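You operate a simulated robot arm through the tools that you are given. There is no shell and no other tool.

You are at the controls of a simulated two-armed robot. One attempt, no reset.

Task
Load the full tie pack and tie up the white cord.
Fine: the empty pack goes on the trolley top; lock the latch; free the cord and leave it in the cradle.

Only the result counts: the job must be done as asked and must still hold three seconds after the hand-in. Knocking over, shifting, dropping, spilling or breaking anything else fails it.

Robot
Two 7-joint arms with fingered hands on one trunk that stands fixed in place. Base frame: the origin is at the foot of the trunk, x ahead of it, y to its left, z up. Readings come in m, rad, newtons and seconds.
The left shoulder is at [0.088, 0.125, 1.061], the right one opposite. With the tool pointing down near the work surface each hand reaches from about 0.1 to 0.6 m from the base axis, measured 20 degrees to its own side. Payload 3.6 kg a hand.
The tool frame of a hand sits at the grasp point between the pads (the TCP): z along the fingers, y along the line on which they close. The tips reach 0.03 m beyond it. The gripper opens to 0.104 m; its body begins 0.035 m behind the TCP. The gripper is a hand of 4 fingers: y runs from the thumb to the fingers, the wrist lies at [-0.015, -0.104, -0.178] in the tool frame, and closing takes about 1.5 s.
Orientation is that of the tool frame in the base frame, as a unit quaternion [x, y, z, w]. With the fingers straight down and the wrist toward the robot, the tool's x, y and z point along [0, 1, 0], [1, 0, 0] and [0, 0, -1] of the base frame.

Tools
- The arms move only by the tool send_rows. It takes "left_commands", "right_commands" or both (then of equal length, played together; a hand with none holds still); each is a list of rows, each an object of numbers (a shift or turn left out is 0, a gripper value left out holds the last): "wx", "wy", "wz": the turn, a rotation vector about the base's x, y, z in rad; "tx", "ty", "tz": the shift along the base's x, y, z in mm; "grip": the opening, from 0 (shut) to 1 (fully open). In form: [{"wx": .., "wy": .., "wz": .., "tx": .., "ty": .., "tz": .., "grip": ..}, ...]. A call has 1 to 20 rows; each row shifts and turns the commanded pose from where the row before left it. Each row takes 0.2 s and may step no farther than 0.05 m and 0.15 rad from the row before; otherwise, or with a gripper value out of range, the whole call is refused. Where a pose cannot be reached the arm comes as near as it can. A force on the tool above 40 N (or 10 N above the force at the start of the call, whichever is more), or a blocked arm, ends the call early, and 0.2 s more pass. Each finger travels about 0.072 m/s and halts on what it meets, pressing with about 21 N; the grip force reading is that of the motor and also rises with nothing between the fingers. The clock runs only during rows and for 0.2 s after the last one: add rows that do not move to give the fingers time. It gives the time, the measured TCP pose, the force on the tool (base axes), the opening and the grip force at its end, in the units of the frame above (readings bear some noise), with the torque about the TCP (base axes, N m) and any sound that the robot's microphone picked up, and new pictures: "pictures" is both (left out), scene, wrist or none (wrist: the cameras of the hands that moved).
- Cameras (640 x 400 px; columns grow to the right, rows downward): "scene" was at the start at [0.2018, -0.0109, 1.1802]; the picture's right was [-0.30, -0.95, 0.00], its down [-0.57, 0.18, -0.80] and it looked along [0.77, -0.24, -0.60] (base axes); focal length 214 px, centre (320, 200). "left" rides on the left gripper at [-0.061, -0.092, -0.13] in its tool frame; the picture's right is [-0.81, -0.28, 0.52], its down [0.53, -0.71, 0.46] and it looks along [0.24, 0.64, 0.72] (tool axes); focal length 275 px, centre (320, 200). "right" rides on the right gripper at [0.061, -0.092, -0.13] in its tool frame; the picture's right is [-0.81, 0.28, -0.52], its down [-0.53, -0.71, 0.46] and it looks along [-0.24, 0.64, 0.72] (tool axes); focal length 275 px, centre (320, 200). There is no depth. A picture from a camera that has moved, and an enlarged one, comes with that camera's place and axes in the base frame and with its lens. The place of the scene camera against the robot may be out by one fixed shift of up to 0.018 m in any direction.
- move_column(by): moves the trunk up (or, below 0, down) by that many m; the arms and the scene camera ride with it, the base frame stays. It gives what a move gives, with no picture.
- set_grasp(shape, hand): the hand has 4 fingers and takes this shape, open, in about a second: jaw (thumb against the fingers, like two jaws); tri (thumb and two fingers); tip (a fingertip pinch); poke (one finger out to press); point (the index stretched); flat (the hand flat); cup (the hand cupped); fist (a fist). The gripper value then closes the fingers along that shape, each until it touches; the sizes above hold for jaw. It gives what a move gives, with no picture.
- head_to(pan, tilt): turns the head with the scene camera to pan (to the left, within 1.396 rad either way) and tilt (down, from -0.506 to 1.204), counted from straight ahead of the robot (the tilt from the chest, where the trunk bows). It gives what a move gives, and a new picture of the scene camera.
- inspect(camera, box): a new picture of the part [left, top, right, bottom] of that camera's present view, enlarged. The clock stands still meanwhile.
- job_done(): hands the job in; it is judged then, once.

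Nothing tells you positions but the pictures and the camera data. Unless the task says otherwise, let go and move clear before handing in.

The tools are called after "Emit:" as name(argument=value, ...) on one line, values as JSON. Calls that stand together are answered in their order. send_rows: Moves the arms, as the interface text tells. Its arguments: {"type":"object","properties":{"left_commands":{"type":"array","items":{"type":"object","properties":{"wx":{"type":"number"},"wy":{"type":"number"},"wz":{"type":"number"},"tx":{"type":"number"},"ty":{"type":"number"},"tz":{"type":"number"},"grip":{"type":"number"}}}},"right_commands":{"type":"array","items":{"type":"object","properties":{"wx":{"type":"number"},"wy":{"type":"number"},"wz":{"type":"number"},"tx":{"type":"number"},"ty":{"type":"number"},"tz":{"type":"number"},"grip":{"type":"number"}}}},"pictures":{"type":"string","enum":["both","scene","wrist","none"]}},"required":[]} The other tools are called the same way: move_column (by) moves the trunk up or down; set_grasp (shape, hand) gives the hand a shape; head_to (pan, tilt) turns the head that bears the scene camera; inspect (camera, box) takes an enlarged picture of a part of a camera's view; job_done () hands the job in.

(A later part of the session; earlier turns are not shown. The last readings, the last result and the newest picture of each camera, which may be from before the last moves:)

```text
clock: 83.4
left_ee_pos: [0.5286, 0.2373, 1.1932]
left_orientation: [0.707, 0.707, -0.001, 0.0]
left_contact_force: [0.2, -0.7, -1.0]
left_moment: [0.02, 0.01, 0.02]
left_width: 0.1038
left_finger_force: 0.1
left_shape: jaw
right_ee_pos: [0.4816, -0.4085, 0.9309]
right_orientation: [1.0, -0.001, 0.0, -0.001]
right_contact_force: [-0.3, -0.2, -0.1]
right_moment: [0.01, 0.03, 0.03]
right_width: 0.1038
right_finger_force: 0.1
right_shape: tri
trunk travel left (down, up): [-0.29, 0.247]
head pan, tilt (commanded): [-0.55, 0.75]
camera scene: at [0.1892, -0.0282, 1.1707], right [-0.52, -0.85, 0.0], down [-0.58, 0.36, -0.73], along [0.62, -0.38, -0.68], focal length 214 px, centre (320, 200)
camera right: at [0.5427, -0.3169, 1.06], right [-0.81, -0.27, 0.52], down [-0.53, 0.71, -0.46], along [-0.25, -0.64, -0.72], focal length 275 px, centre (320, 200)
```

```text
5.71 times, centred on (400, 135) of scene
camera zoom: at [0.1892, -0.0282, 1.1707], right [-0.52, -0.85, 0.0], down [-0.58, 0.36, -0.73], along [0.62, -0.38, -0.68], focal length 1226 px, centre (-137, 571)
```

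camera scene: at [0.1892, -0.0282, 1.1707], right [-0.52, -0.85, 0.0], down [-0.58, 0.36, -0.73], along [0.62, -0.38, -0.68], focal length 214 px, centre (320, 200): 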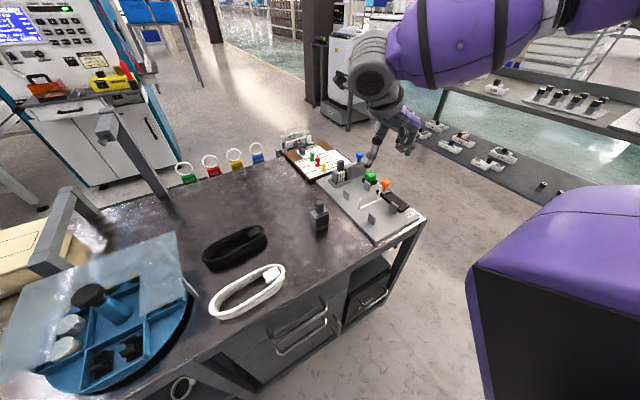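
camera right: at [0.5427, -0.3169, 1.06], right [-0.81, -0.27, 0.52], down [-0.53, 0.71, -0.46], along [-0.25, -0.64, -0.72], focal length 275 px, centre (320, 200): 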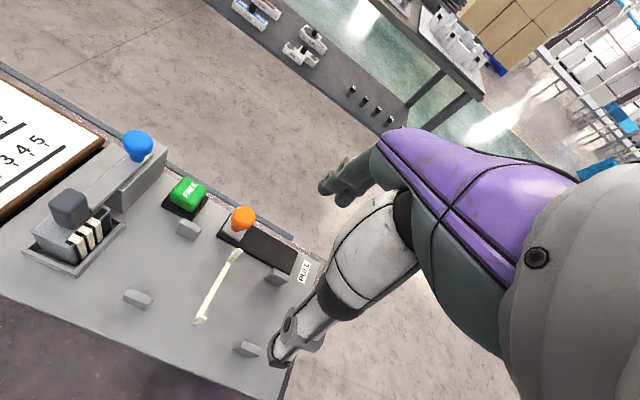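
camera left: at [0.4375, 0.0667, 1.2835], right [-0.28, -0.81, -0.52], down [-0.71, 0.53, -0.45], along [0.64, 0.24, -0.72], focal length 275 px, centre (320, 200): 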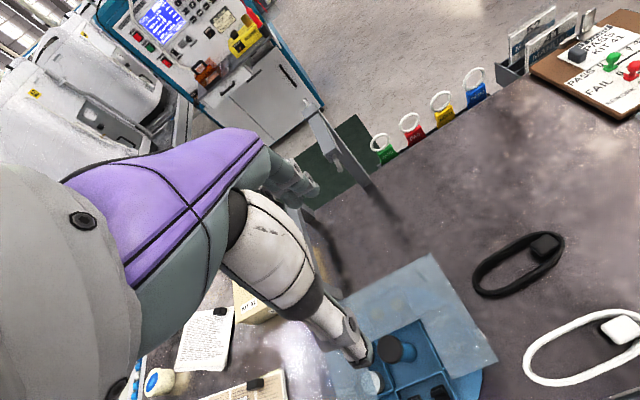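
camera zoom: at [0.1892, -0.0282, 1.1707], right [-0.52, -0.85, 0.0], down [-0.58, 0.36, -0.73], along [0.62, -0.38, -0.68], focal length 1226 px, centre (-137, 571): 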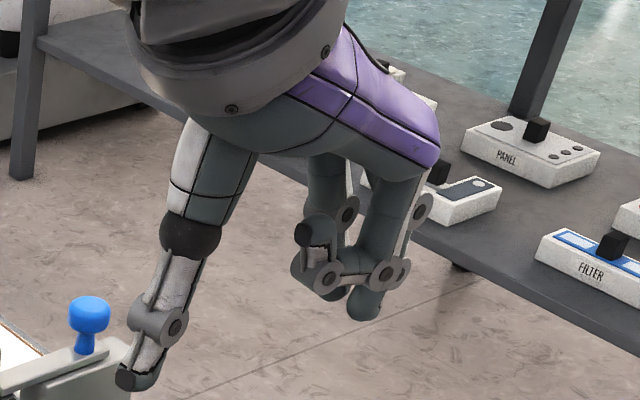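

Tie: x≈0.512, legs at y≈-0.378 and -0.448. Free windows beside it are x 0.461–0.510 and 0.514–0.556. Plan: grip the cord across its width with "tri" at y≈-0.048, turn -90°, and lower it with the fingers at x≈0.4855. I'll return to the cord at yaw 0.

Emit:
send_rows(right_commands=[{"wz": 0.1, "ty": 20}, {"wz": 0.147, "ty": 35}, {"wz": 0.147, "ty": 35, "tx": -4}, {"wz": 0.147, "ty": 35, "tx": -4}, {"wz": 0.147, "ty": 35, "tx": -4}, {"wz": 0.147, "ty": 35, "tx": -4}, {"wz": 0.147, "ty": 35, "tx": -4}, {"wz": 0.147, "ty": 35, "tx": -4}, {"wz": 0.147, "ty": 35, "tx": -6}, {"wz": 0.147, "ty": 30, "tx": -6}, {"wz": 0.147, "ty": 30, "tx": -6}, {"tz": -30}, {"tz": 0}], pictures="both")

Emit:
inspect(camera="left", box=[500, 200, 640, 400])

Emit:
inspect(camera="right", box=[120, 160, 400, 380])

```text
clock: 86.2
left_ee_pos: [0.5286, 0.2378, 1.1927]
left_orientation: [0.707, 0.708, 0.0, -0.001]
left_contact_force: [-0.7, 1.1, 0.2]
left_moment: [0.03, 0.0, -0.01]
left_width: 0.1035
left_finger_force: 0.1
left_shape: jaw
right_ee_pos: [0.4397, -0.0453, 0.8981]
right_orientation: [0.708, 0.706, 0.0, 0.0]
right_contact_force: [-0.3, -0.7, 0.4]
right_moment: [-0.01, -0.01, 0.01]
right_width: 0.1037
right_finger_force: 0.1
right_shape: tri
trunk travel left (down, up): [-0.29, 0.247]
head pan, tilt (commanded): [-0.55, 0.75]
camera scene: at [0.1891, -0.028, 1.1708], right [-0.52, -0.85, 0.0], down [-0.58, 0.36, -0.73], along [0.62, -0.38, -0.68], focal length 214 px, centre (320, 200)
camera right: at [0.3481, 0.0138, 1.03], right [0.27, -0.81, 0.52], down [-0.71, -0.53, -0.46], along [0.64, -0.24, -0.72], focal length 275 px, centre (320, 200)
```

scene: 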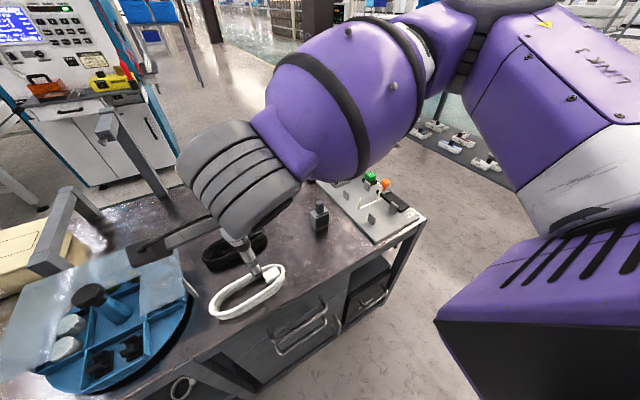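
right: 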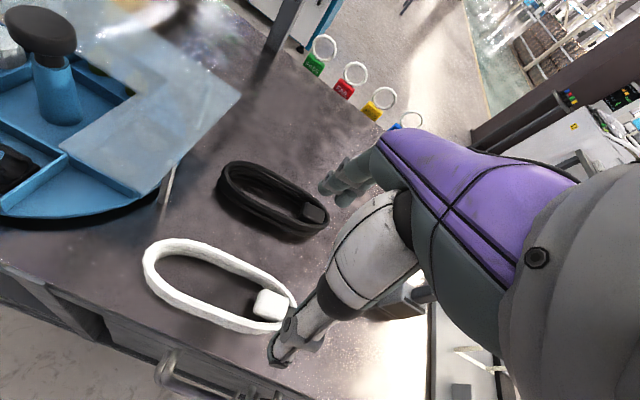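

```text
2.00 times, centred on (570, 300) of left
camera zoom: at [0.437, 0.1772, 1.3239], right [-0.28, -0.81, -0.52], down [-0.71, 0.53, -0.46], along [0.64, 0.24, -0.72], focal length 551 px, centre (-180, 0)
```

zoom: 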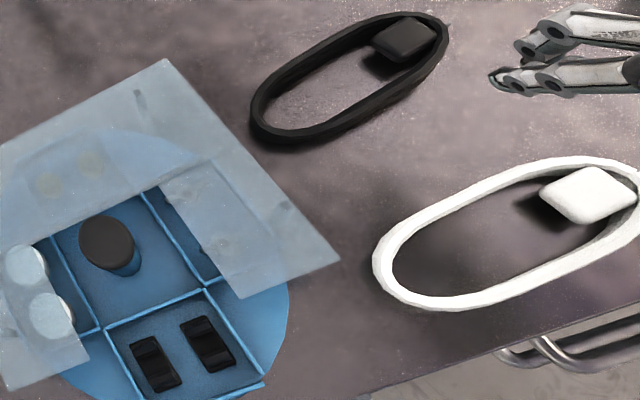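

```text
1.82 times, centred on (260, 270) of right
camera zoom: at [0.3481, 0.0138, 1.03], right [0.27, -0.81, 0.52], down [-0.71, -0.53, -0.46], along [0.64, -0.24, -0.72], focal length 500 px, centre (429, 73)
```

zoom: 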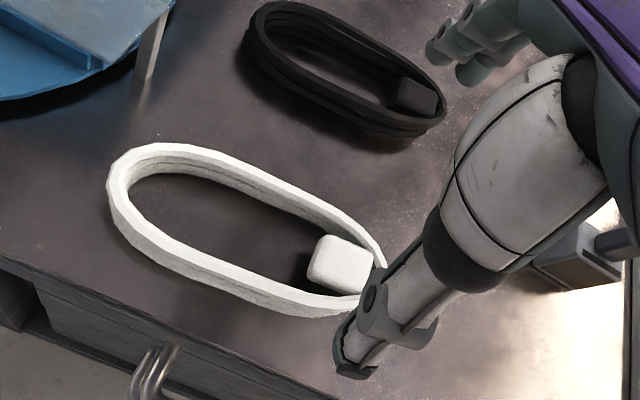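

The cord hasn't moved. I'll set the opening to about 0.085 m and come down over the cord, straddling it.

Emit:
send_rows(right_commands=[{"ty": -3, "tz": -20, "grip": 0.82}, {"tz": -25}, {"tz": -25}, {"tz": -15}, {"tz": -5}, {"tz": 0}], pictures="both")

Emit:
inspect(camera="left", box=[540, 180, 640, 380])

Emit:
inspect(camera="right", box=[180, 160, 420, 400])

Emit:
inspect(camera="scene", box=[190, 210, 310, 330])

```text
clock: 87.6
left_ee_pos: [0.5302, 0.2379, 1.1915]
left_orientation: [0.707, 0.707, 0.0, 0.0]
left_contact_force: [0.5, -0.2, 0.1]
left_moment: [-0.04, 0.01, -0.02]
left_width: 0.1037
left_finger_force: 0.2
left_shape: jaw
right_ee_pos: [0.4381, -0.0509, 0.8088]
right_orientation: [0.708, 0.706, 0.001, 0.0]
right_contact_force: [0.7, 0.1, 0.3]
right_moment: [-0.01, 0.0, -0.01]
right_width: 0.0856
right_finger_force: 0.0
right_shape: tri
trunk travel left (down, up): [-0.29, 0.247]
head pan, tilt (commanded): [-0.55, 0.75]
camera scene: at [0.1893, -0.0281, 1.1707], right [-0.52, -0.85, 0.0], down [-0.58, 0.36, -0.73], along [0.62, -0.38, -0.68], focal length 214 px, centre (320, 200)
camera right: at [0.3476, 0.0097, 0.9398], right [0.27, -0.81, 0.52], down [-0.71, -0.53, -0.46], along [0.64, -0.25, -0.72], focal length 275 px, centre (320, 200)
```

scene: 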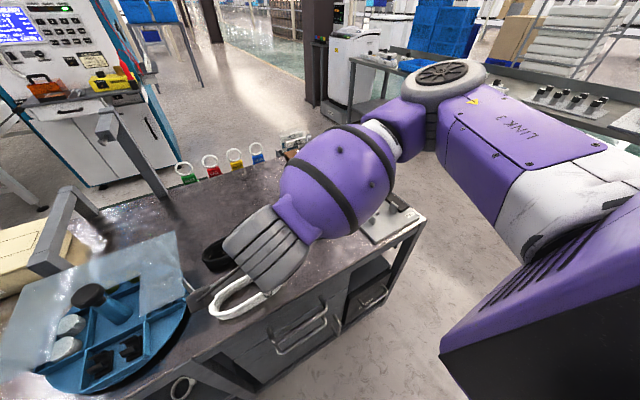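
right: 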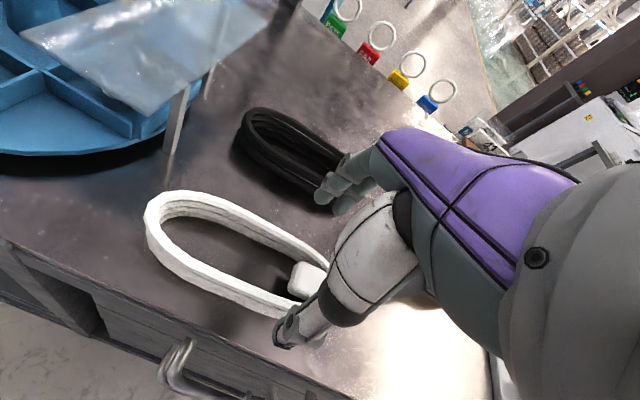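

```text
2.00 times, centred on (590, 280) of left
camera zoom: at [0.4372, 0.1771, 1.3238], right [-0.28, -0.81, -0.52], down [-0.71, 0.53, -0.46], along [0.64, 0.24, -0.72], focal length 551 px, centre (-220, 40)
```

zoom: 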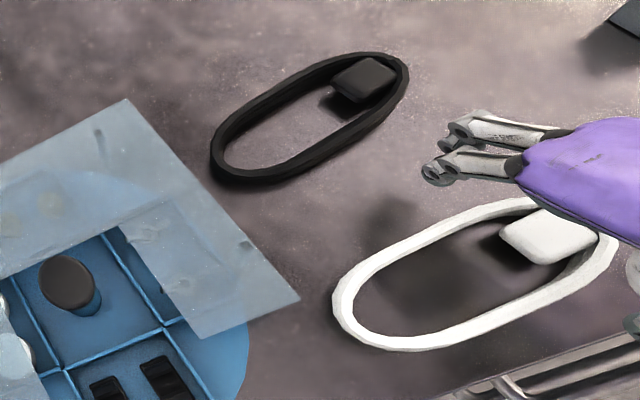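

```text
1.67 times, centred on (300, 280) of right
camera zoom: at [0.3476, 0.0097, 0.9398], right [0.27, -0.81, 0.52], down [-0.71, -0.53, -0.46], along [0.64, -0.25, -0.72], focal length 459 px, centre (353, 67)
```

zoom: 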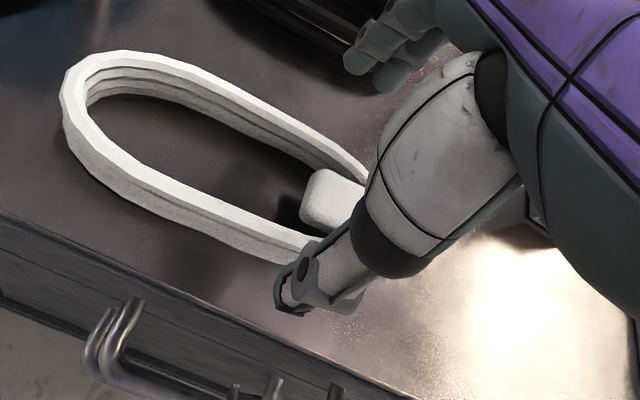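

```text
3.33 times, centred on (250, 270) of scene
camera zoom: at [0.1893, -0.0281, 1.1707], right [-0.52, -0.85, 0.0], down [-0.58, 0.36, -0.73], along [0.62, -0.38, -0.68], focal length 715 px, centre (553, -33)
```

zoom: 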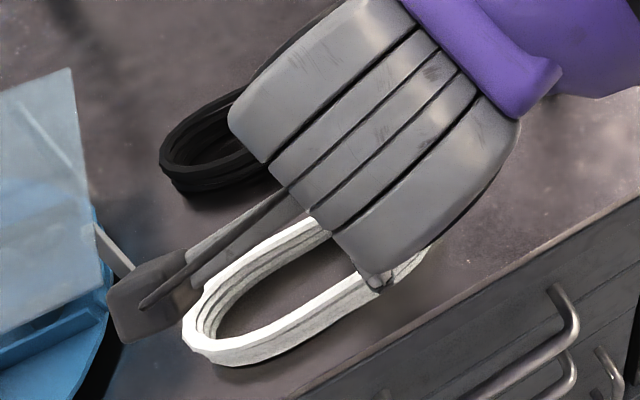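

The thumb and fingers straddle the cord with good clearance. I'll lower in small steps to about 0.772 and watch the force.

Emit:
send_rows(right_commands=[{"ty": 2, "tx": 1, "tz": -10}, {"tz": -10}, {"tz": -6}, {"tz": -4}, {"tz": -3}, {"tz": -2}, {"tz": -2}, {"tz": 0}], pictures="none")

Emit:
inspect(camera="left", box=[540, 180, 640, 380])

Emit:
inspect(camera="right", box=[180, 160, 420, 400])

```text
clock: 89.4
left_ee_pos: [0.5298, 0.238, 1.1927]
left_orientation: [0.707, 0.707, 0.0, -0.001]
left_contact_force: [-0.5, 0.1, -0.3]
left_moment: [-0.01, 0.0, 0.01]
left_width: 0.1037
left_finger_force: 0.1
left_shape: jaw
right_ee_pos: [0.4398, -0.0487, 0.7722]
right_orientation: [0.707, 0.707, 0.001, 0.0]
right_contact_force: [0.1, -0.7, -0.5]
right_moment: [-0.02, 0.05, 0.01]
right_width: 0.0857
right_finger_force: 0.0
right_shape: tri
trunk travel left (down, up): [-0.29, 0.247]
head pan, tilt (commanded): [-0.55, 0.75]
```

```text
2.00 times, centred on (590, 280) of left
camera zoom: at [0.4373, 0.1771, 1.3238], right [-0.28, -0.81, -0.52], down [-0.71, 0.53, -0.46], along [0.64, 0.24, -0.72], focal length 551 px, centre (-220, 40)
```

zoom: 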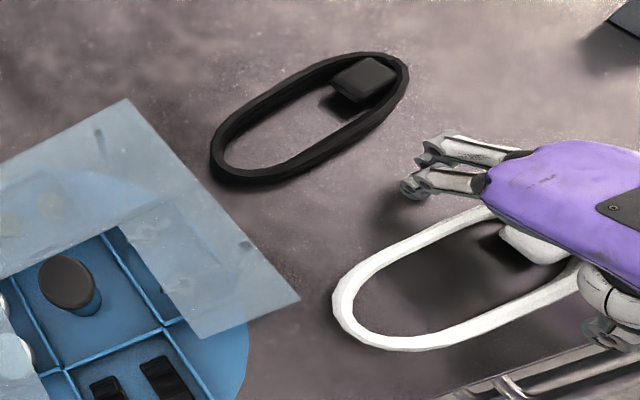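

```text
1.67 times, centred on (300, 280) of right
camera zoom: at [0.349, 0.0119, 0.9029], right [0.27, -0.81, 0.52], down [-0.71, -0.53, -0.45], along [0.64, -0.25, -0.72], focal length 459 px, centre (353, 67)
```

zoom: 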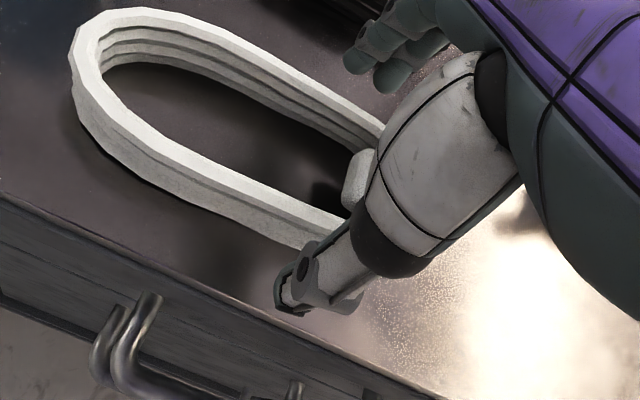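

No contact so far. Closing gradually on the cord.

Emit:
send_rows(right_commands=[{"grip": 0.65}, {"grip": 0.58}, {"grip": 0.52}, {"grip": 0.45}, {"tz": 0}], pictures="none")

Emit:
inspect(camera="left", box=[540, 180, 640, 380])

Emit:
inspect(camera="right", box=[180, 160, 420, 400])

```text
clock: 90.6
left_ee_pos: [0.5288, 0.2381, 1.1934]
left_orientation: [0.707, 0.707, 0.0, 0.0]
left_contact_force: [0.0, 0.3, -0.8]
left_moment: [0.01, 0.04, -0.02]
left_width: 0.1039
left_finger_force: 0.1
left_shape: jaw
right_ee_pos: [0.4401, -0.0493, 0.7735]
right_orientation: [0.708, 0.707, 0.0, 0.0]
right_contact_force: [-0.1, 1.0, -0.2]
right_moment: [0.01, 0.01, 0.04]
right_width: 0.0538
right_finger_force: 20.3
right_shape: tri
trunk travel left (down, up): [-0.29, 0.247]
head pan, tilt (commanded): [-0.55, 0.75]
```

```text
2.00 times, centred on (590, 280) of left
camera zoom: at [0.4373, 0.1771, 1.3237], right [-0.28, -0.81, -0.52], down [-0.71, 0.53, -0.46], along [0.64, 0.24, -0.72], focal length 551 px, centre (-220, 40)
```

zoom: 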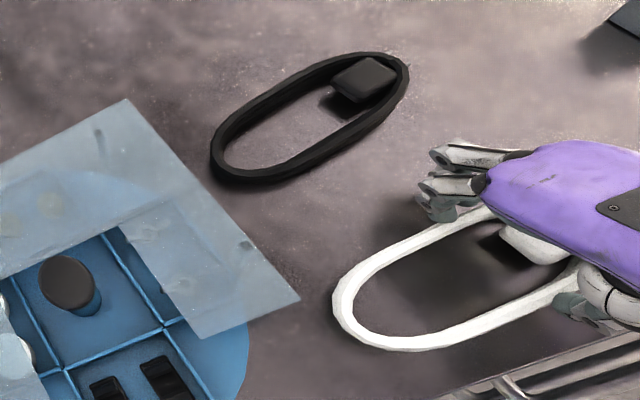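

```text
1.67 times, centred on (300, 280) of right
camera zoom: at [0.349, 0.0119, 0.9029], right [0.27, -0.81, 0.52], down [-0.71, -0.53, -0.45], along [0.64, -0.25, -0.72], focal length 459 px, centre (353, 67)
```

zoom: 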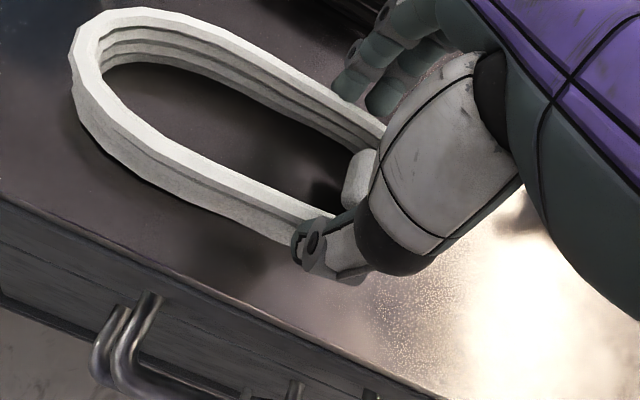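

The cord is gripped: width 0.054 m, 20 N. I'll lift a little and check that it follows and stays level.

Emit:
send_rows(right_commands=[{"grip": 0.3}, {"tz": 0}, {"tz": 5}, {"tz": 8}, {"tz": 10}, {"tz": 10}, {"tz": 0}], pictures="both")

Emit:
inspect(camera="left", box=[540, 180, 640, 380])

Emit:
inspect(camera="right", box=[120, 160, 400, 400])

Emit:
inspect(camera="scene", box=[190, 210, 310, 330])

```text
clock: 92.2
left_ee_pos: [0.5297, 0.2363, 1.1929]
left_orientation: [0.707, 0.707, 0.0, -0.001]
left_contact_force: [-0.1, 1.1, 0.5]
left_moment: [0.02, 0.02, 0.01]
left_width: 0.1036
left_finger_force: 0.0
left_shape: jaw
right_ee_pos: [0.4399, -0.0477, 0.8057]
right_orientation: [0.708, 0.706, 0.0, -0.001]
right_contact_force: [-0.7, -0.6, -1.2]
right_moment: [-0.03, 0.01, 0.0]
right_width: 0.0538
right_finger_force: 21.0
right_shape: tri
trunk travel left (down, up): [-0.29, 0.247]
head pan, tilt (commanded): [-0.55, 0.75]
camera scene: at [0.1894, -0.0281, 1.1707], right [-0.52, -0.85, 0.0], down [-0.58, 0.36, -0.73], along [0.62, -0.38, -0.68], focal length 214 px, centre (320, 200)
camera right: at [0.3482, 0.012, 0.9359], right [0.27, -0.81, 0.52], down [-0.71, -0.53, -0.45], along [0.64, -0.25, -0.72], focal length 275 px, centre (320, 200)
```

scene: 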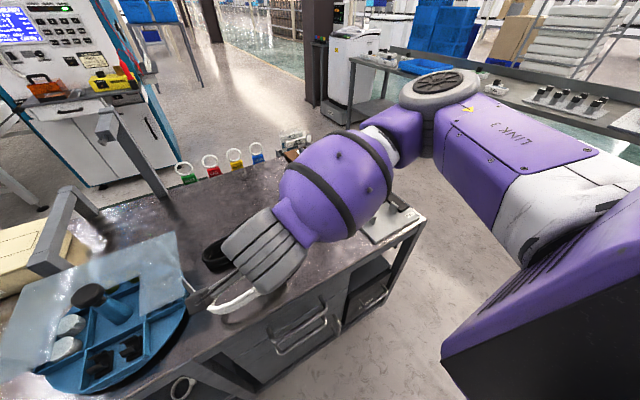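
right: 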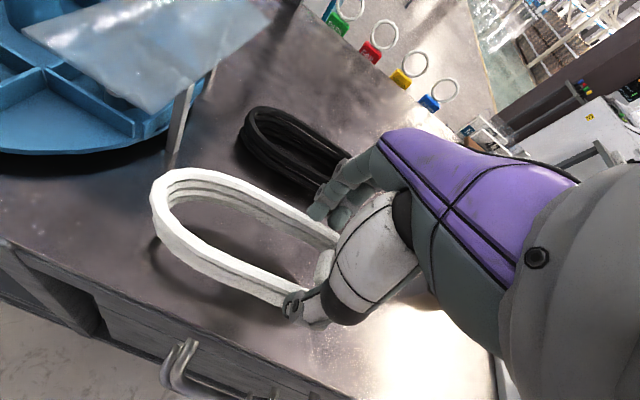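

```text
2.00 times, centred on (590, 280) of left
camera zoom: at [0.4374, 0.177, 1.3237], right [-0.28, -0.81, -0.52], down [-0.71, 0.53, -0.46], along [0.64, 0.24, -0.72], focal length 551 px, centre (-220, 40)
```

zoom: 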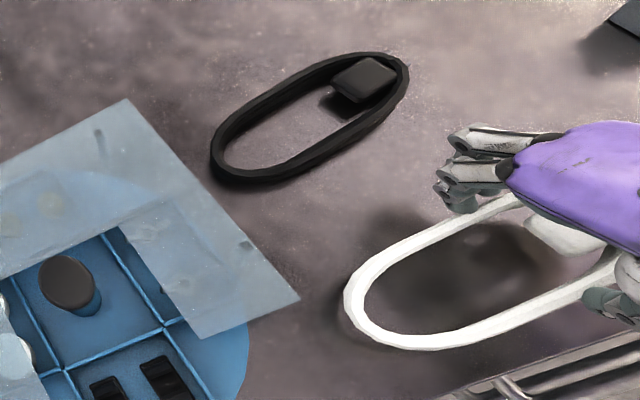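

```text
1.67 times, centred on (260, 280) of right
camera zoom: at [0.3482, 0.012, 0.9359], right [0.27, -0.81, 0.52], down [-0.71, -0.53, -0.45], along [0.64, -0.25, -0.72], focal length 459 px, centre (420, 67)
```

zoom: 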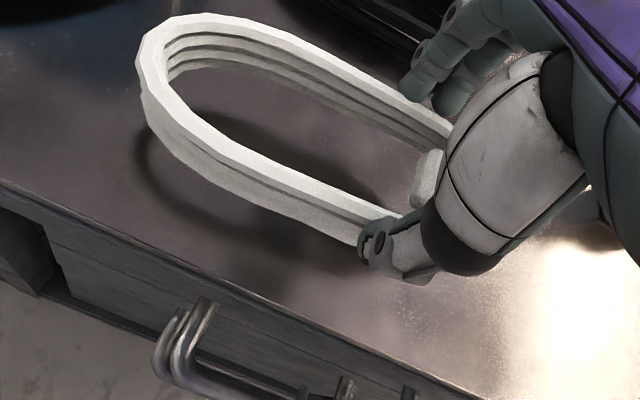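

```text
3.33 times, centred on (250, 270) of scene
camera zoom: at [0.1894, -0.0281, 1.1707], right [-0.52, -0.85, 0.0], down [-0.58, 0.36, -0.73], along [0.62, -0.38, -0.68], focal length 715 px, centre (553, -33)
```

zoom: 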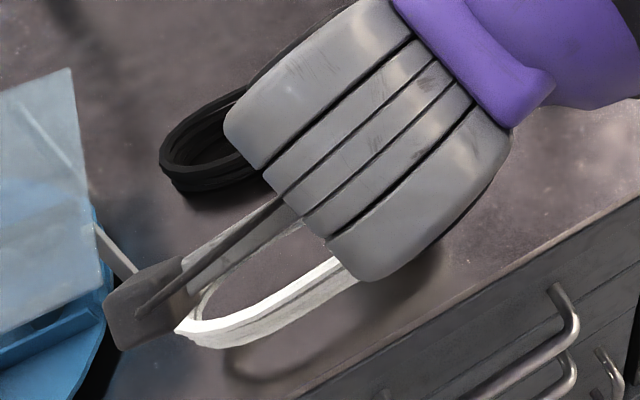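

The cord is held rigidly and level. I'll lift it high, then carry it to the cradle while turning -90°.

Emit:
send_rows(right_commands=[{"tz": 25}, {"tz": 35}, {"tz": 35}, {"tz": 30}, {"ty": -25}, {"ty": -33, "tx": 4, "wz": -0.1}, {"ty": -33, "tx": 4, "wz": -0.14}, {"ty": -33, "tx": 4, "wz": -0.14}, {"ty": -33, "tx": 4, "wz": -0.14}, {"ty": -33, "tx": 4, "wz": -0.14}, {"ty": -33, "tx": 4, "wz": -0.14}, {"ty": -33, "tx": 4, "wz": -0.14}, {"ty": -33, "tx": 4, "wz": -0.14}, {"ty": -33, "tx": 4, "wz": -0.14}, {"ty": -25, "tx": 5, "wz": -0.14}, {"ty": -16, "tx": 5, "wz": -0.14}, {"wz": -0.0708}, {"tz": 0}], pictures="both")

Emit:
inspect(camera="right", box=[80, 140, 400, 400])

Emit:
inspect(camera="scene", box=[300, 90, 440, 230])

```text
clock: 96.0
left_ee_pos: [0.5293, 0.2357, 1.192]
left_orientation: [0.707, 0.707, 0.0, 0.0]
left_contact_force: [0.3, 0.8, 0.4]
left_moment: [-0.02, 0.01, -0.01]
left_width: 0.1037
left_finger_force: 0.1
left_shape: jaw
right_ee_pos: [0.4865, -0.4126, 0.9312]
right_orientation: [1.0, -0.002, -0.001, 0.0]
right_contact_force: [0.0, -0.1, -1.3]
right_moment: [-0.04, 0.05, -0.01]
right_width: 0.0536
right_finger_force: 21.0
right_shape: tri
trunk travel left (down, up): [-0.29, 0.247]
head pan, tilt (commanded): [-0.55, 0.75]
camera scene: at [0.1894, -0.0282, 1.1707], right [-0.52, -0.85, 0.0], down [-0.58, 0.36, -0.73], along [0.62, -0.38, -0.68], focal length 214 px, centre (320, 200)
camera right: at [0.548, -0.3211, 1.0612], right [-0.81, -0.27, 0.52], down [-0.53, 0.71, -0.45], along [-0.25, -0.64, -0.72], focal length 275 px, centre (320, 200)
```

scene: 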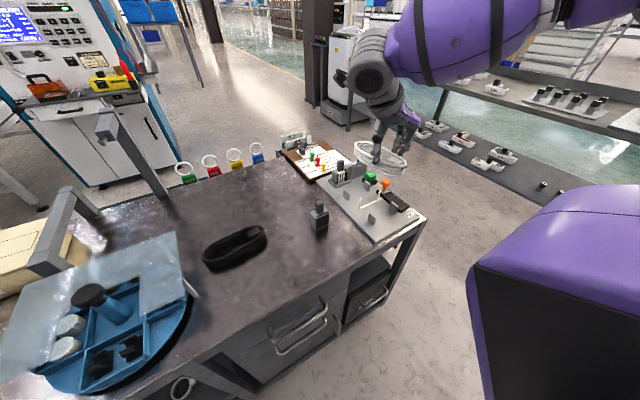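
right: 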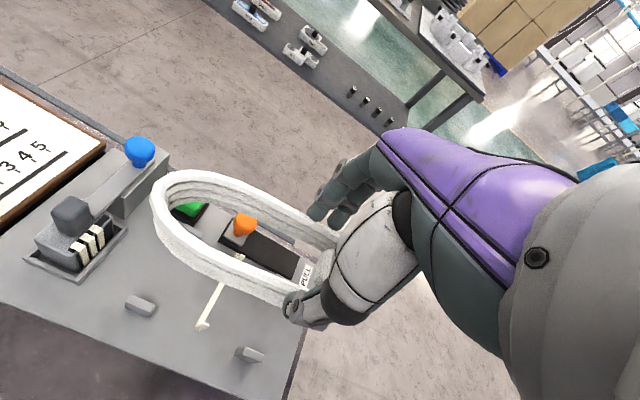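

```text
1.54 times, centred on (240, 270) of right
camera zoom: at [0.548, -0.3211, 1.0612], right [-0.81, -0.27, 0.52], down [-0.53, 0.71, -0.45], along [-0.25, -0.64, -0.72], focal length 424 px, centre (443, 92)
```

zoom: 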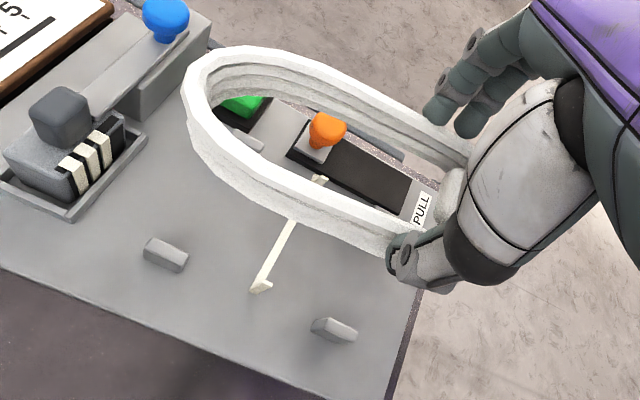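

```text
2.86 times, centred on (370, 160) of scene
camera zoom: at [0.1894, -0.0282, 1.1707], right [-0.52, -0.85, 0.0], down [-0.58, 0.36, -0.73], along [0.62, -0.38, -0.68], focal length 613 px, centre (177, 314)
```

zoom: 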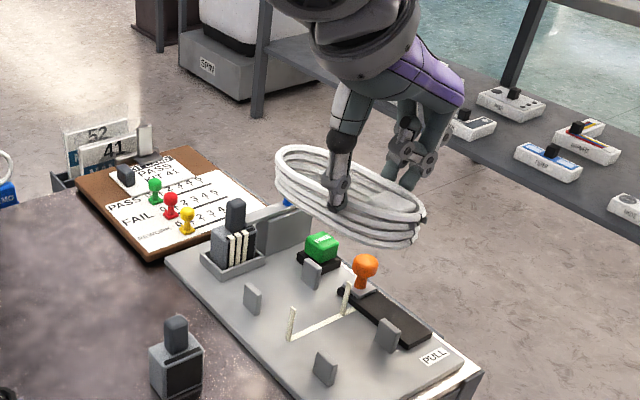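

The cord is over the cradle, aligned with x and centred at y≈-0.411. I'll measure the finger positions against the post and tie leg more exactly before lowering.

Emit:
inspect(camera="right", box=[290, 150, 390, 240])

Emit:
inspect(camera="scene", box=[360, 110, 430, 180])

Emit:
inspect(camera="right", box=[180, 200, 320, 370])

```text
4.44 times, centred on (340, 195) of right
camera zoom: at [0.548, -0.3211, 1.0612], right [-0.81, -0.27, 0.52], down [-0.53, 0.71, -0.45], along [-0.25, -0.64, -0.72], focal length 1224 px, centre (231, 222)
```

zoom: 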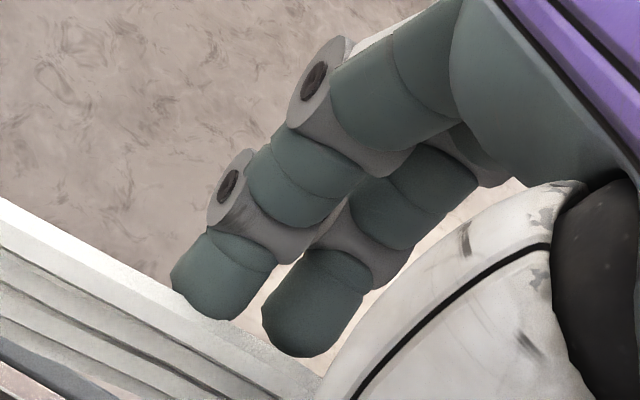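

```text
5.71 times, centred on (395, 145) of scene
camera zoom: at [0.1894, -0.0282, 1.1707], right [-0.52, -0.85, 0.0], down [-0.58, 0.36, -0.73], along [0.62, -0.38, -0.68], focal length 1226 px, centre (-109, 514)
```

zoom: 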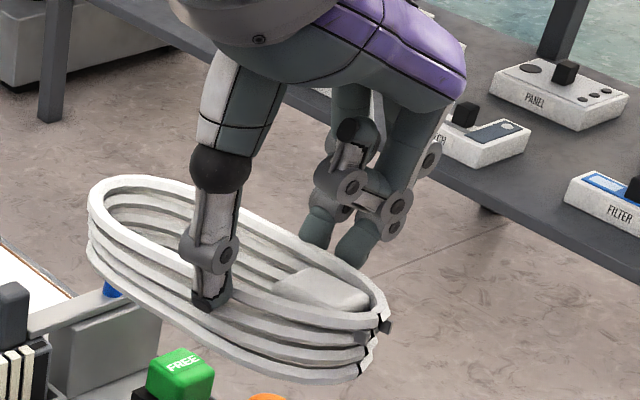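

```text
2.35 times, centred on (250, 285) of right
camera zoom: at [0.548, -0.3211, 1.0612], right [-0.81, -0.27, 0.52], down [-0.53, 0.71, -0.45], along [-0.25, -0.64, -0.72], focal length 648 px, centre (485, 0)
```

zoom: 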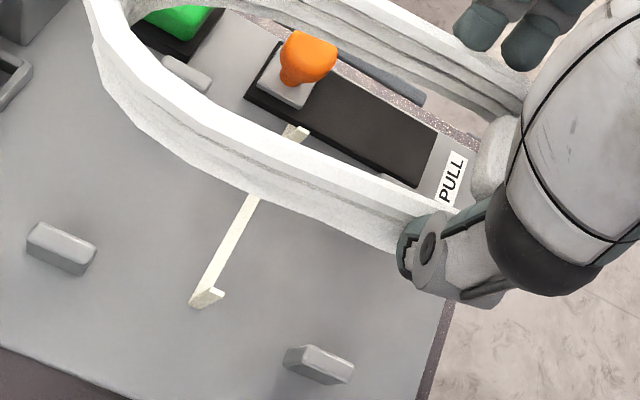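

The fingers span x≈0.470–0.505, between post D (≤0.4625) and the tie leg (≥0.5095), so the present x is good. I'll lower to just above the tie legs and check.

Emit:
send_rows(right_commands=[{"tz": -25}, {"tz": -30}, {"tz": -25}, {"tz": -12}, {"tz": 0}], pictures="both")

Emit:
inspect(camera="right", box=[120, 160, 380, 380])

Emit:
inspect(camera="scene", box=[320, 120, 440, 240])

```text
clock: 97.2
left_ee_pos: [0.5291, 0.2369, 1.1929]
left_orientation: [0.707, 0.707, 0.0, 0.0]
left_contact_force: [-0.2, 0.8, -0.1]
left_moment: [0.01, 0.04, -0.02]
left_width: 0.1036
left_finger_force: 0.0
left_shape: jaw
right_ee_pos: [0.487, -0.4129, 0.8387]
right_orientation: [1.0, -0.001, 0.0, 0.0]
right_contact_force: [0.1, -0.2, -1.5]
right_moment: [0.01, 0.05, 0.04]
right_width: 0.0535
right_finger_force: 21.1
right_shape: tri
trunk travel left (down, up): [-0.29, 0.247]
head pan, tilt (commanded): [-0.55, 0.75]
camera scene: at [0.1894, -0.0282, 1.1707], right [-0.52, -0.85, 0.0], down [-0.58, 0.36, -0.73], along [0.62, -0.38, -0.68], focal length 214 px, centre (320, 200)
camera right: at [0.5482, -0.3209, 0.969], right [-0.81, -0.27, 0.52], down [-0.53, 0.71, -0.45], along [-0.25, -0.64, -0.72], focal length 275 px, centre (320, 200)
```

scene: 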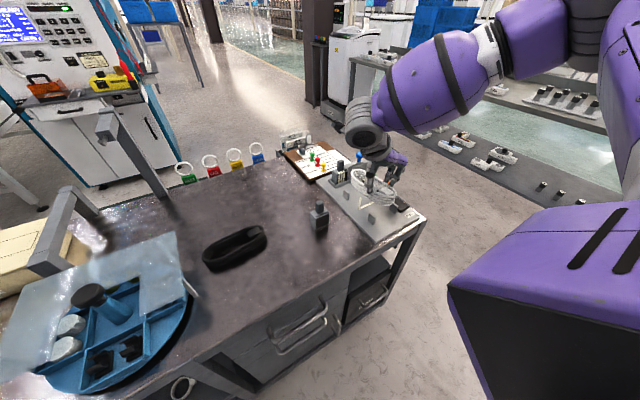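
right: 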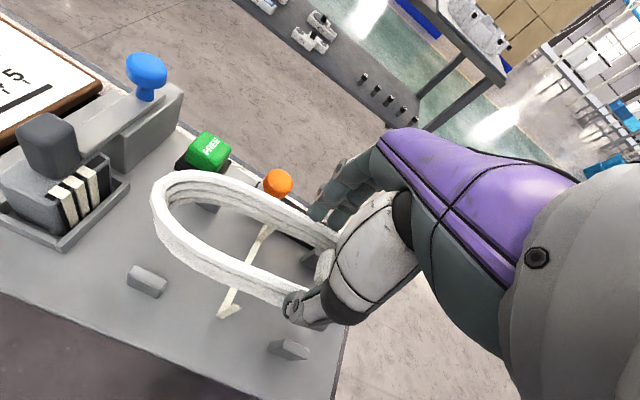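

```text
1.82 times, centred on (250, 270) of right
camera zoom: at [0.5482, -0.3209, 0.969], right [-0.81, -0.27, 0.52], down [-0.53, 0.71, -0.45], along [-0.25, -0.64, -0.72], focal length 500 px, centre (447, 73)
```

zoom: 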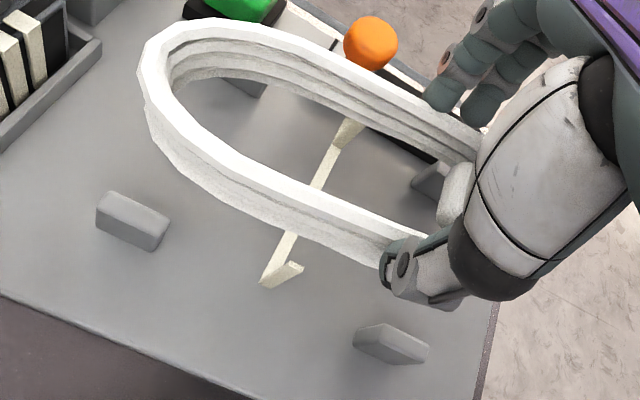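

```text
3.33 times, centred on (380, 180) of scene
camera zoom: at [0.1894, -0.0282, 1.1707], right [-0.52, -0.85, 0.0], down [-0.58, 0.36, -0.73], along [0.62, -0.38, -0.68], focal length 715 px, centre (120, 267)
```

zoom: 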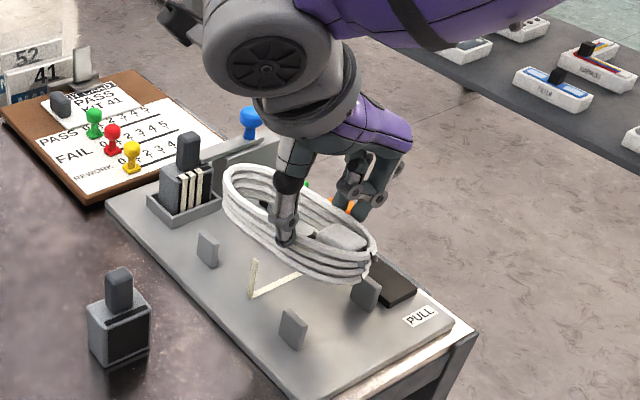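

The cord looks lined up with the tie. I'll nudge it 3 mm toward -y, lower until its underside is level with the leg tops, and check both sides.

Emit:
send_rows(right_commands=[{"ty": -3}, {"tz": -8}, {"tz": -5}, {"tz": 0}], pictures="none")

Emit:
inspect(camera="right", box=[180, 180, 320, 330])

Emit:
inspect(camera="scene", box=[340, 160, 420, 220])

```text
clock: 98.2
left_ee_pos: [0.5297, 0.2372, 1.1928]
left_orientation: [0.707, 0.707, 0.0, 0.0]
left_contact_force: [-1.1, 0.5, 0.0]
left_moment: [0.01, 0.01, 0.01]
left_width: 0.1037
left_finger_force: 0.0
left_shape: jaw
right_ee_pos: [0.487, -0.4146, 0.825]
right_orientation: [1.0, 0.0, 0.0, 0.001]
right_contact_force: [-0.5, -0.7, -1.7]
right_moment: [-0.01, 0.03, -0.01]
right_width: 0.0539
right_finger_force: 21.1
right_shape: tri
trunk travel left (down, up): [-0.29, 0.247]
head pan, tilt (commanded): [-0.55, 0.75]
```

```text
2.67 times, centred on (250, 255) of right
camera zoom: at [0.5478, -0.3238, 0.9561], right [-0.81, -0.27, 0.52], down [-0.53, 0.71, -0.45], along [-0.25, -0.64, -0.72], focal length 734 px, centre (507, 53)
```

zoom: 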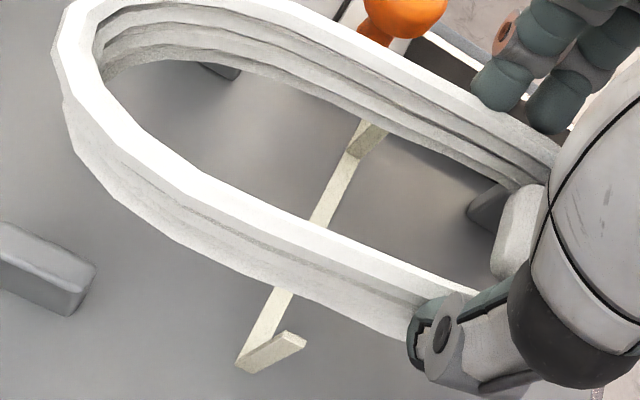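

```text
6.67 times, centred on (380, 190) of scene
camera zoom: at [0.1894, -0.0282, 1.1707], right [-0.52, -0.85, 0.0], down [-0.58, 0.36, -0.73], along [0.62, -0.38, -0.68], focal length 1430 px, centre (-80, 267)
```

zoom: 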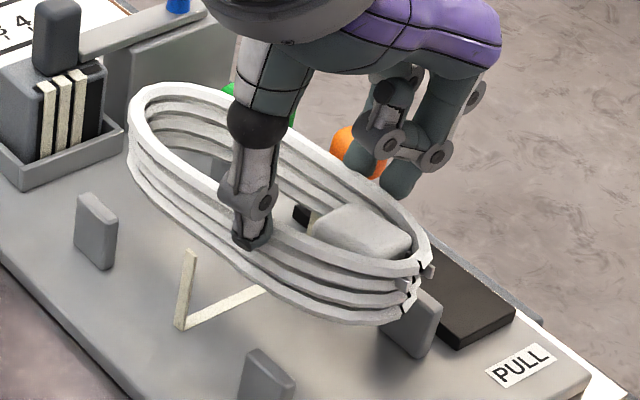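

Both sides clear the tie legs: the cord is centred at about y=-0.413. Lowering in small steps.

Emit:
send_rows(right_commands=[{"tz": -6}, {"tz": -6}, {"tz": -6}, {"tz": -5}, {"tz": -4}, {"tz": 0}], pictures="none")

Emit:
inspect(camera="right", box=[180, 180, 320, 330])

Emit:
inspect(camera="scene", box=[340, 160, 420, 220])

```text
clock: 99.6
left_ee_pos: [0.5283, 0.2387, 1.1938]
left_orientation: [0.707, 0.707, -0.001, 0.001]
left_contact_force: [1.2, 1.2, -0.4]
left_moment: [0.01, -0.01, 0.01]
left_width: 0.1035
left_finger_force: 0.1
left_shape: jaw
right_ee_pos: [0.4875, -0.4131, 0.8025]
right_orientation: [1.0, 0.0, 0.003, 0.002]
right_contact_force: [6.4, -1.3, 32.7]
right_moment: [-0.63, -0.08, 0.12]
right_width: 0.0542
right_finger_force: 21.1
right_shape: tri
trunk travel left (down, up): [-0.29, 0.247]
head pan, tilt (commanded): [-0.55, 0.75]
```

```text
2.67 times, centred on (250, 255) of right
camera zoom: at [0.5481, -0.3223, 0.9327], right [-0.81, -0.27, 0.51], down [-0.53, 0.71, -0.46], along [-0.24, -0.65, -0.72], focal length 734 px, centre (507, 53)
```

zoom: 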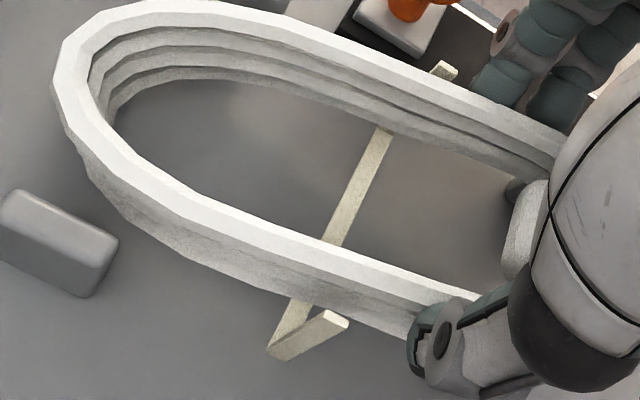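

```text
6.67 times, centred on (380, 190) of scene
camera zoom: at [0.1877, -0.0263, 1.1712], right [-0.52, -0.85, 0.0], down [-0.58, 0.36, -0.73], along [0.62, -0.38, -0.68], focal length 1430 px, centre (-80, 267)
```

zoom: 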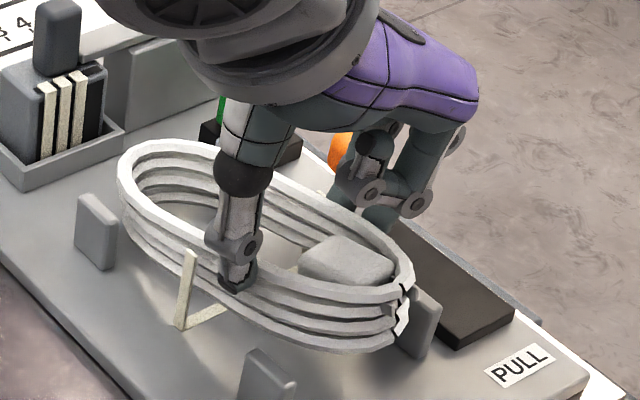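

I feel 33 N at TCP 0.8025. The force centre fits contact on posts D and A, so the cord is yawed a few degrees in the grip. I'll raise it and measure the yaw.

Emit:
send_rows(right_commands=[{"tz": 8}, {"tz": 12}, {"tz": 10}, {"tz": 0}], pictures="both")

Emit:
inspect(camera="right", box=[130, 150, 350, 320])

Emit:
inspect(camera="scene", box=[330, 140, 430, 220])

```text
clock: 100.6
left_ee_pos: [0.5289, 0.2372, 1.1931]
left_orientation: [0.707, 0.707, 0.0, 0.0]
left_contact_force: [0.8, -0.7, 0.0]
left_moment: [0.03, 0.01, 0.01]
left_width: 0.1038
left_finger_force: 0.0
left_shape: jaw
right_ee_pos: [0.4857, -0.4158, 0.8271]
right_orientation: [1.0, -0.001, 0.0, 0.0]
right_contact_force: [-0.2, -0.5, -2.0]
right_moment: [-0.04, 0.08, -0.01]
right_width: 0.0539
right_finger_force: 21.1
right_shape: tri
trunk travel left (down, up): [-0.29, 0.247]
head pan, tilt (commanded): [-0.55, 0.75]
camera scene: at [0.1895, -0.0283, 1.1707], right [-0.52, -0.85, 0.0], down [-0.58, 0.36, -0.73], along [0.62, -0.38, -0.68], focal length 214 px, centre (320, 200)
camera right: at [0.5478, -0.3242, 0.9582], right [-0.81, -0.27, 0.52], down [-0.53, 0.71, -0.45], along [-0.25, -0.64, -0.72], focal length 275 px, centre (320, 200)
```

scene: 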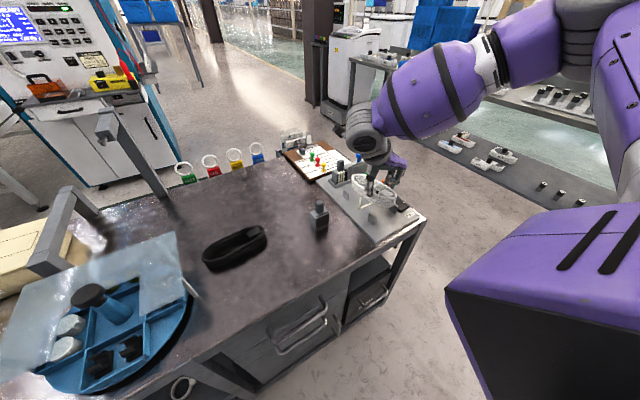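
right: 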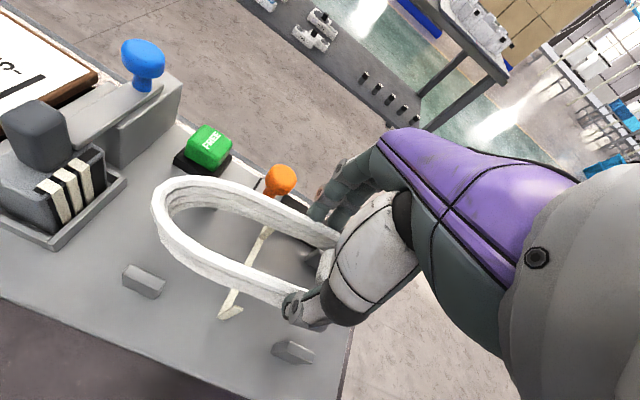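

```text
2.35 times, centred on (240, 235) of right
camera zoom: at [0.5478, -0.3242, 0.9582], right [-0.81, -0.27, 0.52], down [-0.53, 0.71, -0.45], along [-0.25, -0.64, -0.72], focal length 648 px, centre (508, 118)
```

zoom: 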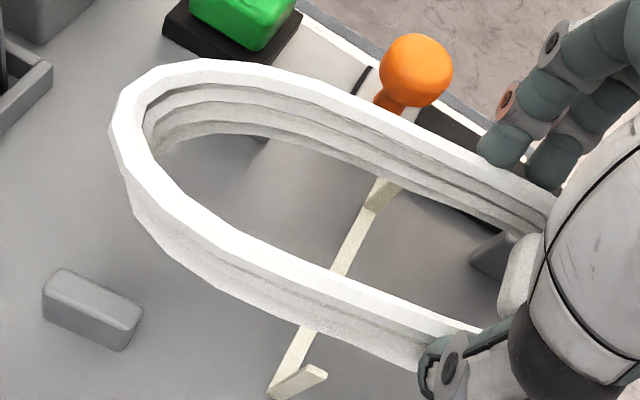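

```text
5.00 times, centred on (380, 180) of scene
camera zoom: at [0.1895, -0.0283, 1.1707], right [-0.52, -0.85, 0.0], down [-0.58, 0.36, -0.73], along [0.62, -0.38, -0.68], focal length 1072 px, centre (20, 300)
```

zoom: 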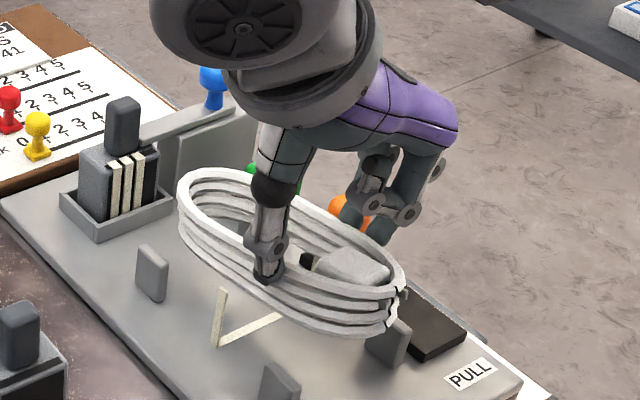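

The cord is yawed about +7°. I'll turn the hand -0.12 rad, shift by (+3, +2) mm, and check again.

Emit:
send_rows(right_commands=[{"wz": -0.06, "tx": 1.5, "ty": 1}, {"wz": -0.06, "tx": 1.5, "ty": 1}, {"tz": 0}], pictures="none")

Emit:
inspect(camera="right", box=[130, 150, 350, 320])

Emit:
inspect(camera="scene", box=[330, 140, 430, 220])

```text
clock: 101.4
left_ee_pos: [0.5296, 0.2365, 1.1928]
left_orientation: [0.707, 0.707, -0.001, 0.0]
left_contact_force: [-0.1, -0.2, -0.9]
left_moment: [0.02, -0.02, -0.01]
left_width: 0.1037
left_finger_force: 0.0
left_shape: jaw
right_ee_pos: [0.4881, -0.4126, 0.8276]
right_orientation: [0.998, -0.061, 0.0, 0.001]
right_contact_force: [0.2, -0.5, -1.4]
right_moment: [-0.02, 0.03, -0.02]
right_width: 0.0539
right_finger_force: 20.8
right_shape: tri
trunk travel left (down, up): [-0.29, 0.247]
head pan, tilt (commanded): [-0.55, 0.75]
```

```text
2.35 times, centred on (240, 235) of right
camera zoom: at [0.5614, -0.3304, 0.9586], right [-0.84, -0.17, 0.52], down [-0.44, 0.77, -0.45], along [-0.32, -0.61, -0.72], focal length 648 px, centre (508, 118)
```

zoom: 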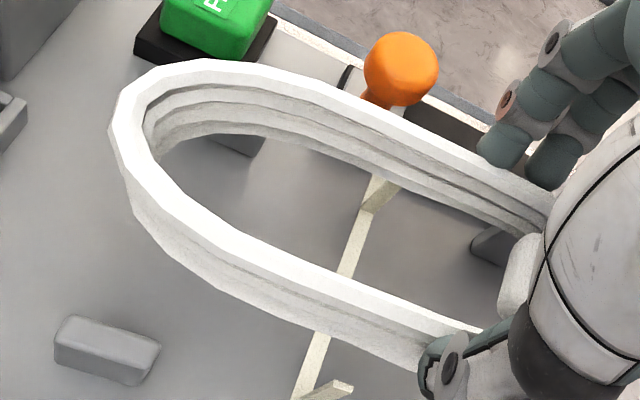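

```text
5.00 times, centred on (380, 180) of scene
camera zoom: at [0.1894, -0.0282, 1.1707], right [-0.52, -0.85, 0.0], down [-0.58, 0.36, -0.73], along [0.62, -0.38, -0.68], focal length 1072 px, centre (20, 300)
```

zoom: 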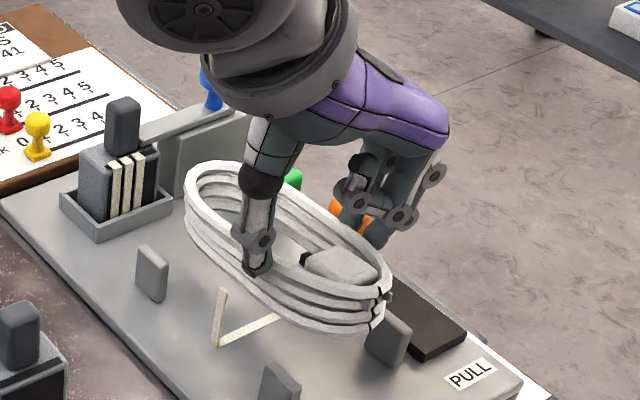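

The cord now runs parallel to x, centred at y≈-0.4125. Lowering again in small steps.

Emit:
send_rows(right_commands=[{"tz": -8}, {"tz": -7}, {"tz": -5}, {"tz": -3}, {"tz": 0}], pictures="none")

```text
clock: 102.6
left_ee_pos: [0.5278, 0.2377, 1.1919]
left_orientation: [0.708, 0.707, 0.0, 0.001]
left_contact_force: [0.4, 0.4, -0.4]
left_moment: [-0.01, -0.01, -0.02]
left_width: 0.1035
left_finger_force: 0.1
left_shape: jaw
right_ee_pos: [0.488, -0.4128, 0.8045]
right_orientation: [0.998, -0.061, 0.0, 0.001]
right_contact_force: [-3.2, 1.0, 2.6]
right_moment: [-0.1, -0.08, -0.07]
right_width: 0.054
right_finger_force: 21.4
right_shape: tri
trunk travel left (down, up): [-0.29, 0.247]
head pan, tilt (commanded): [-0.55, 0.75]
```

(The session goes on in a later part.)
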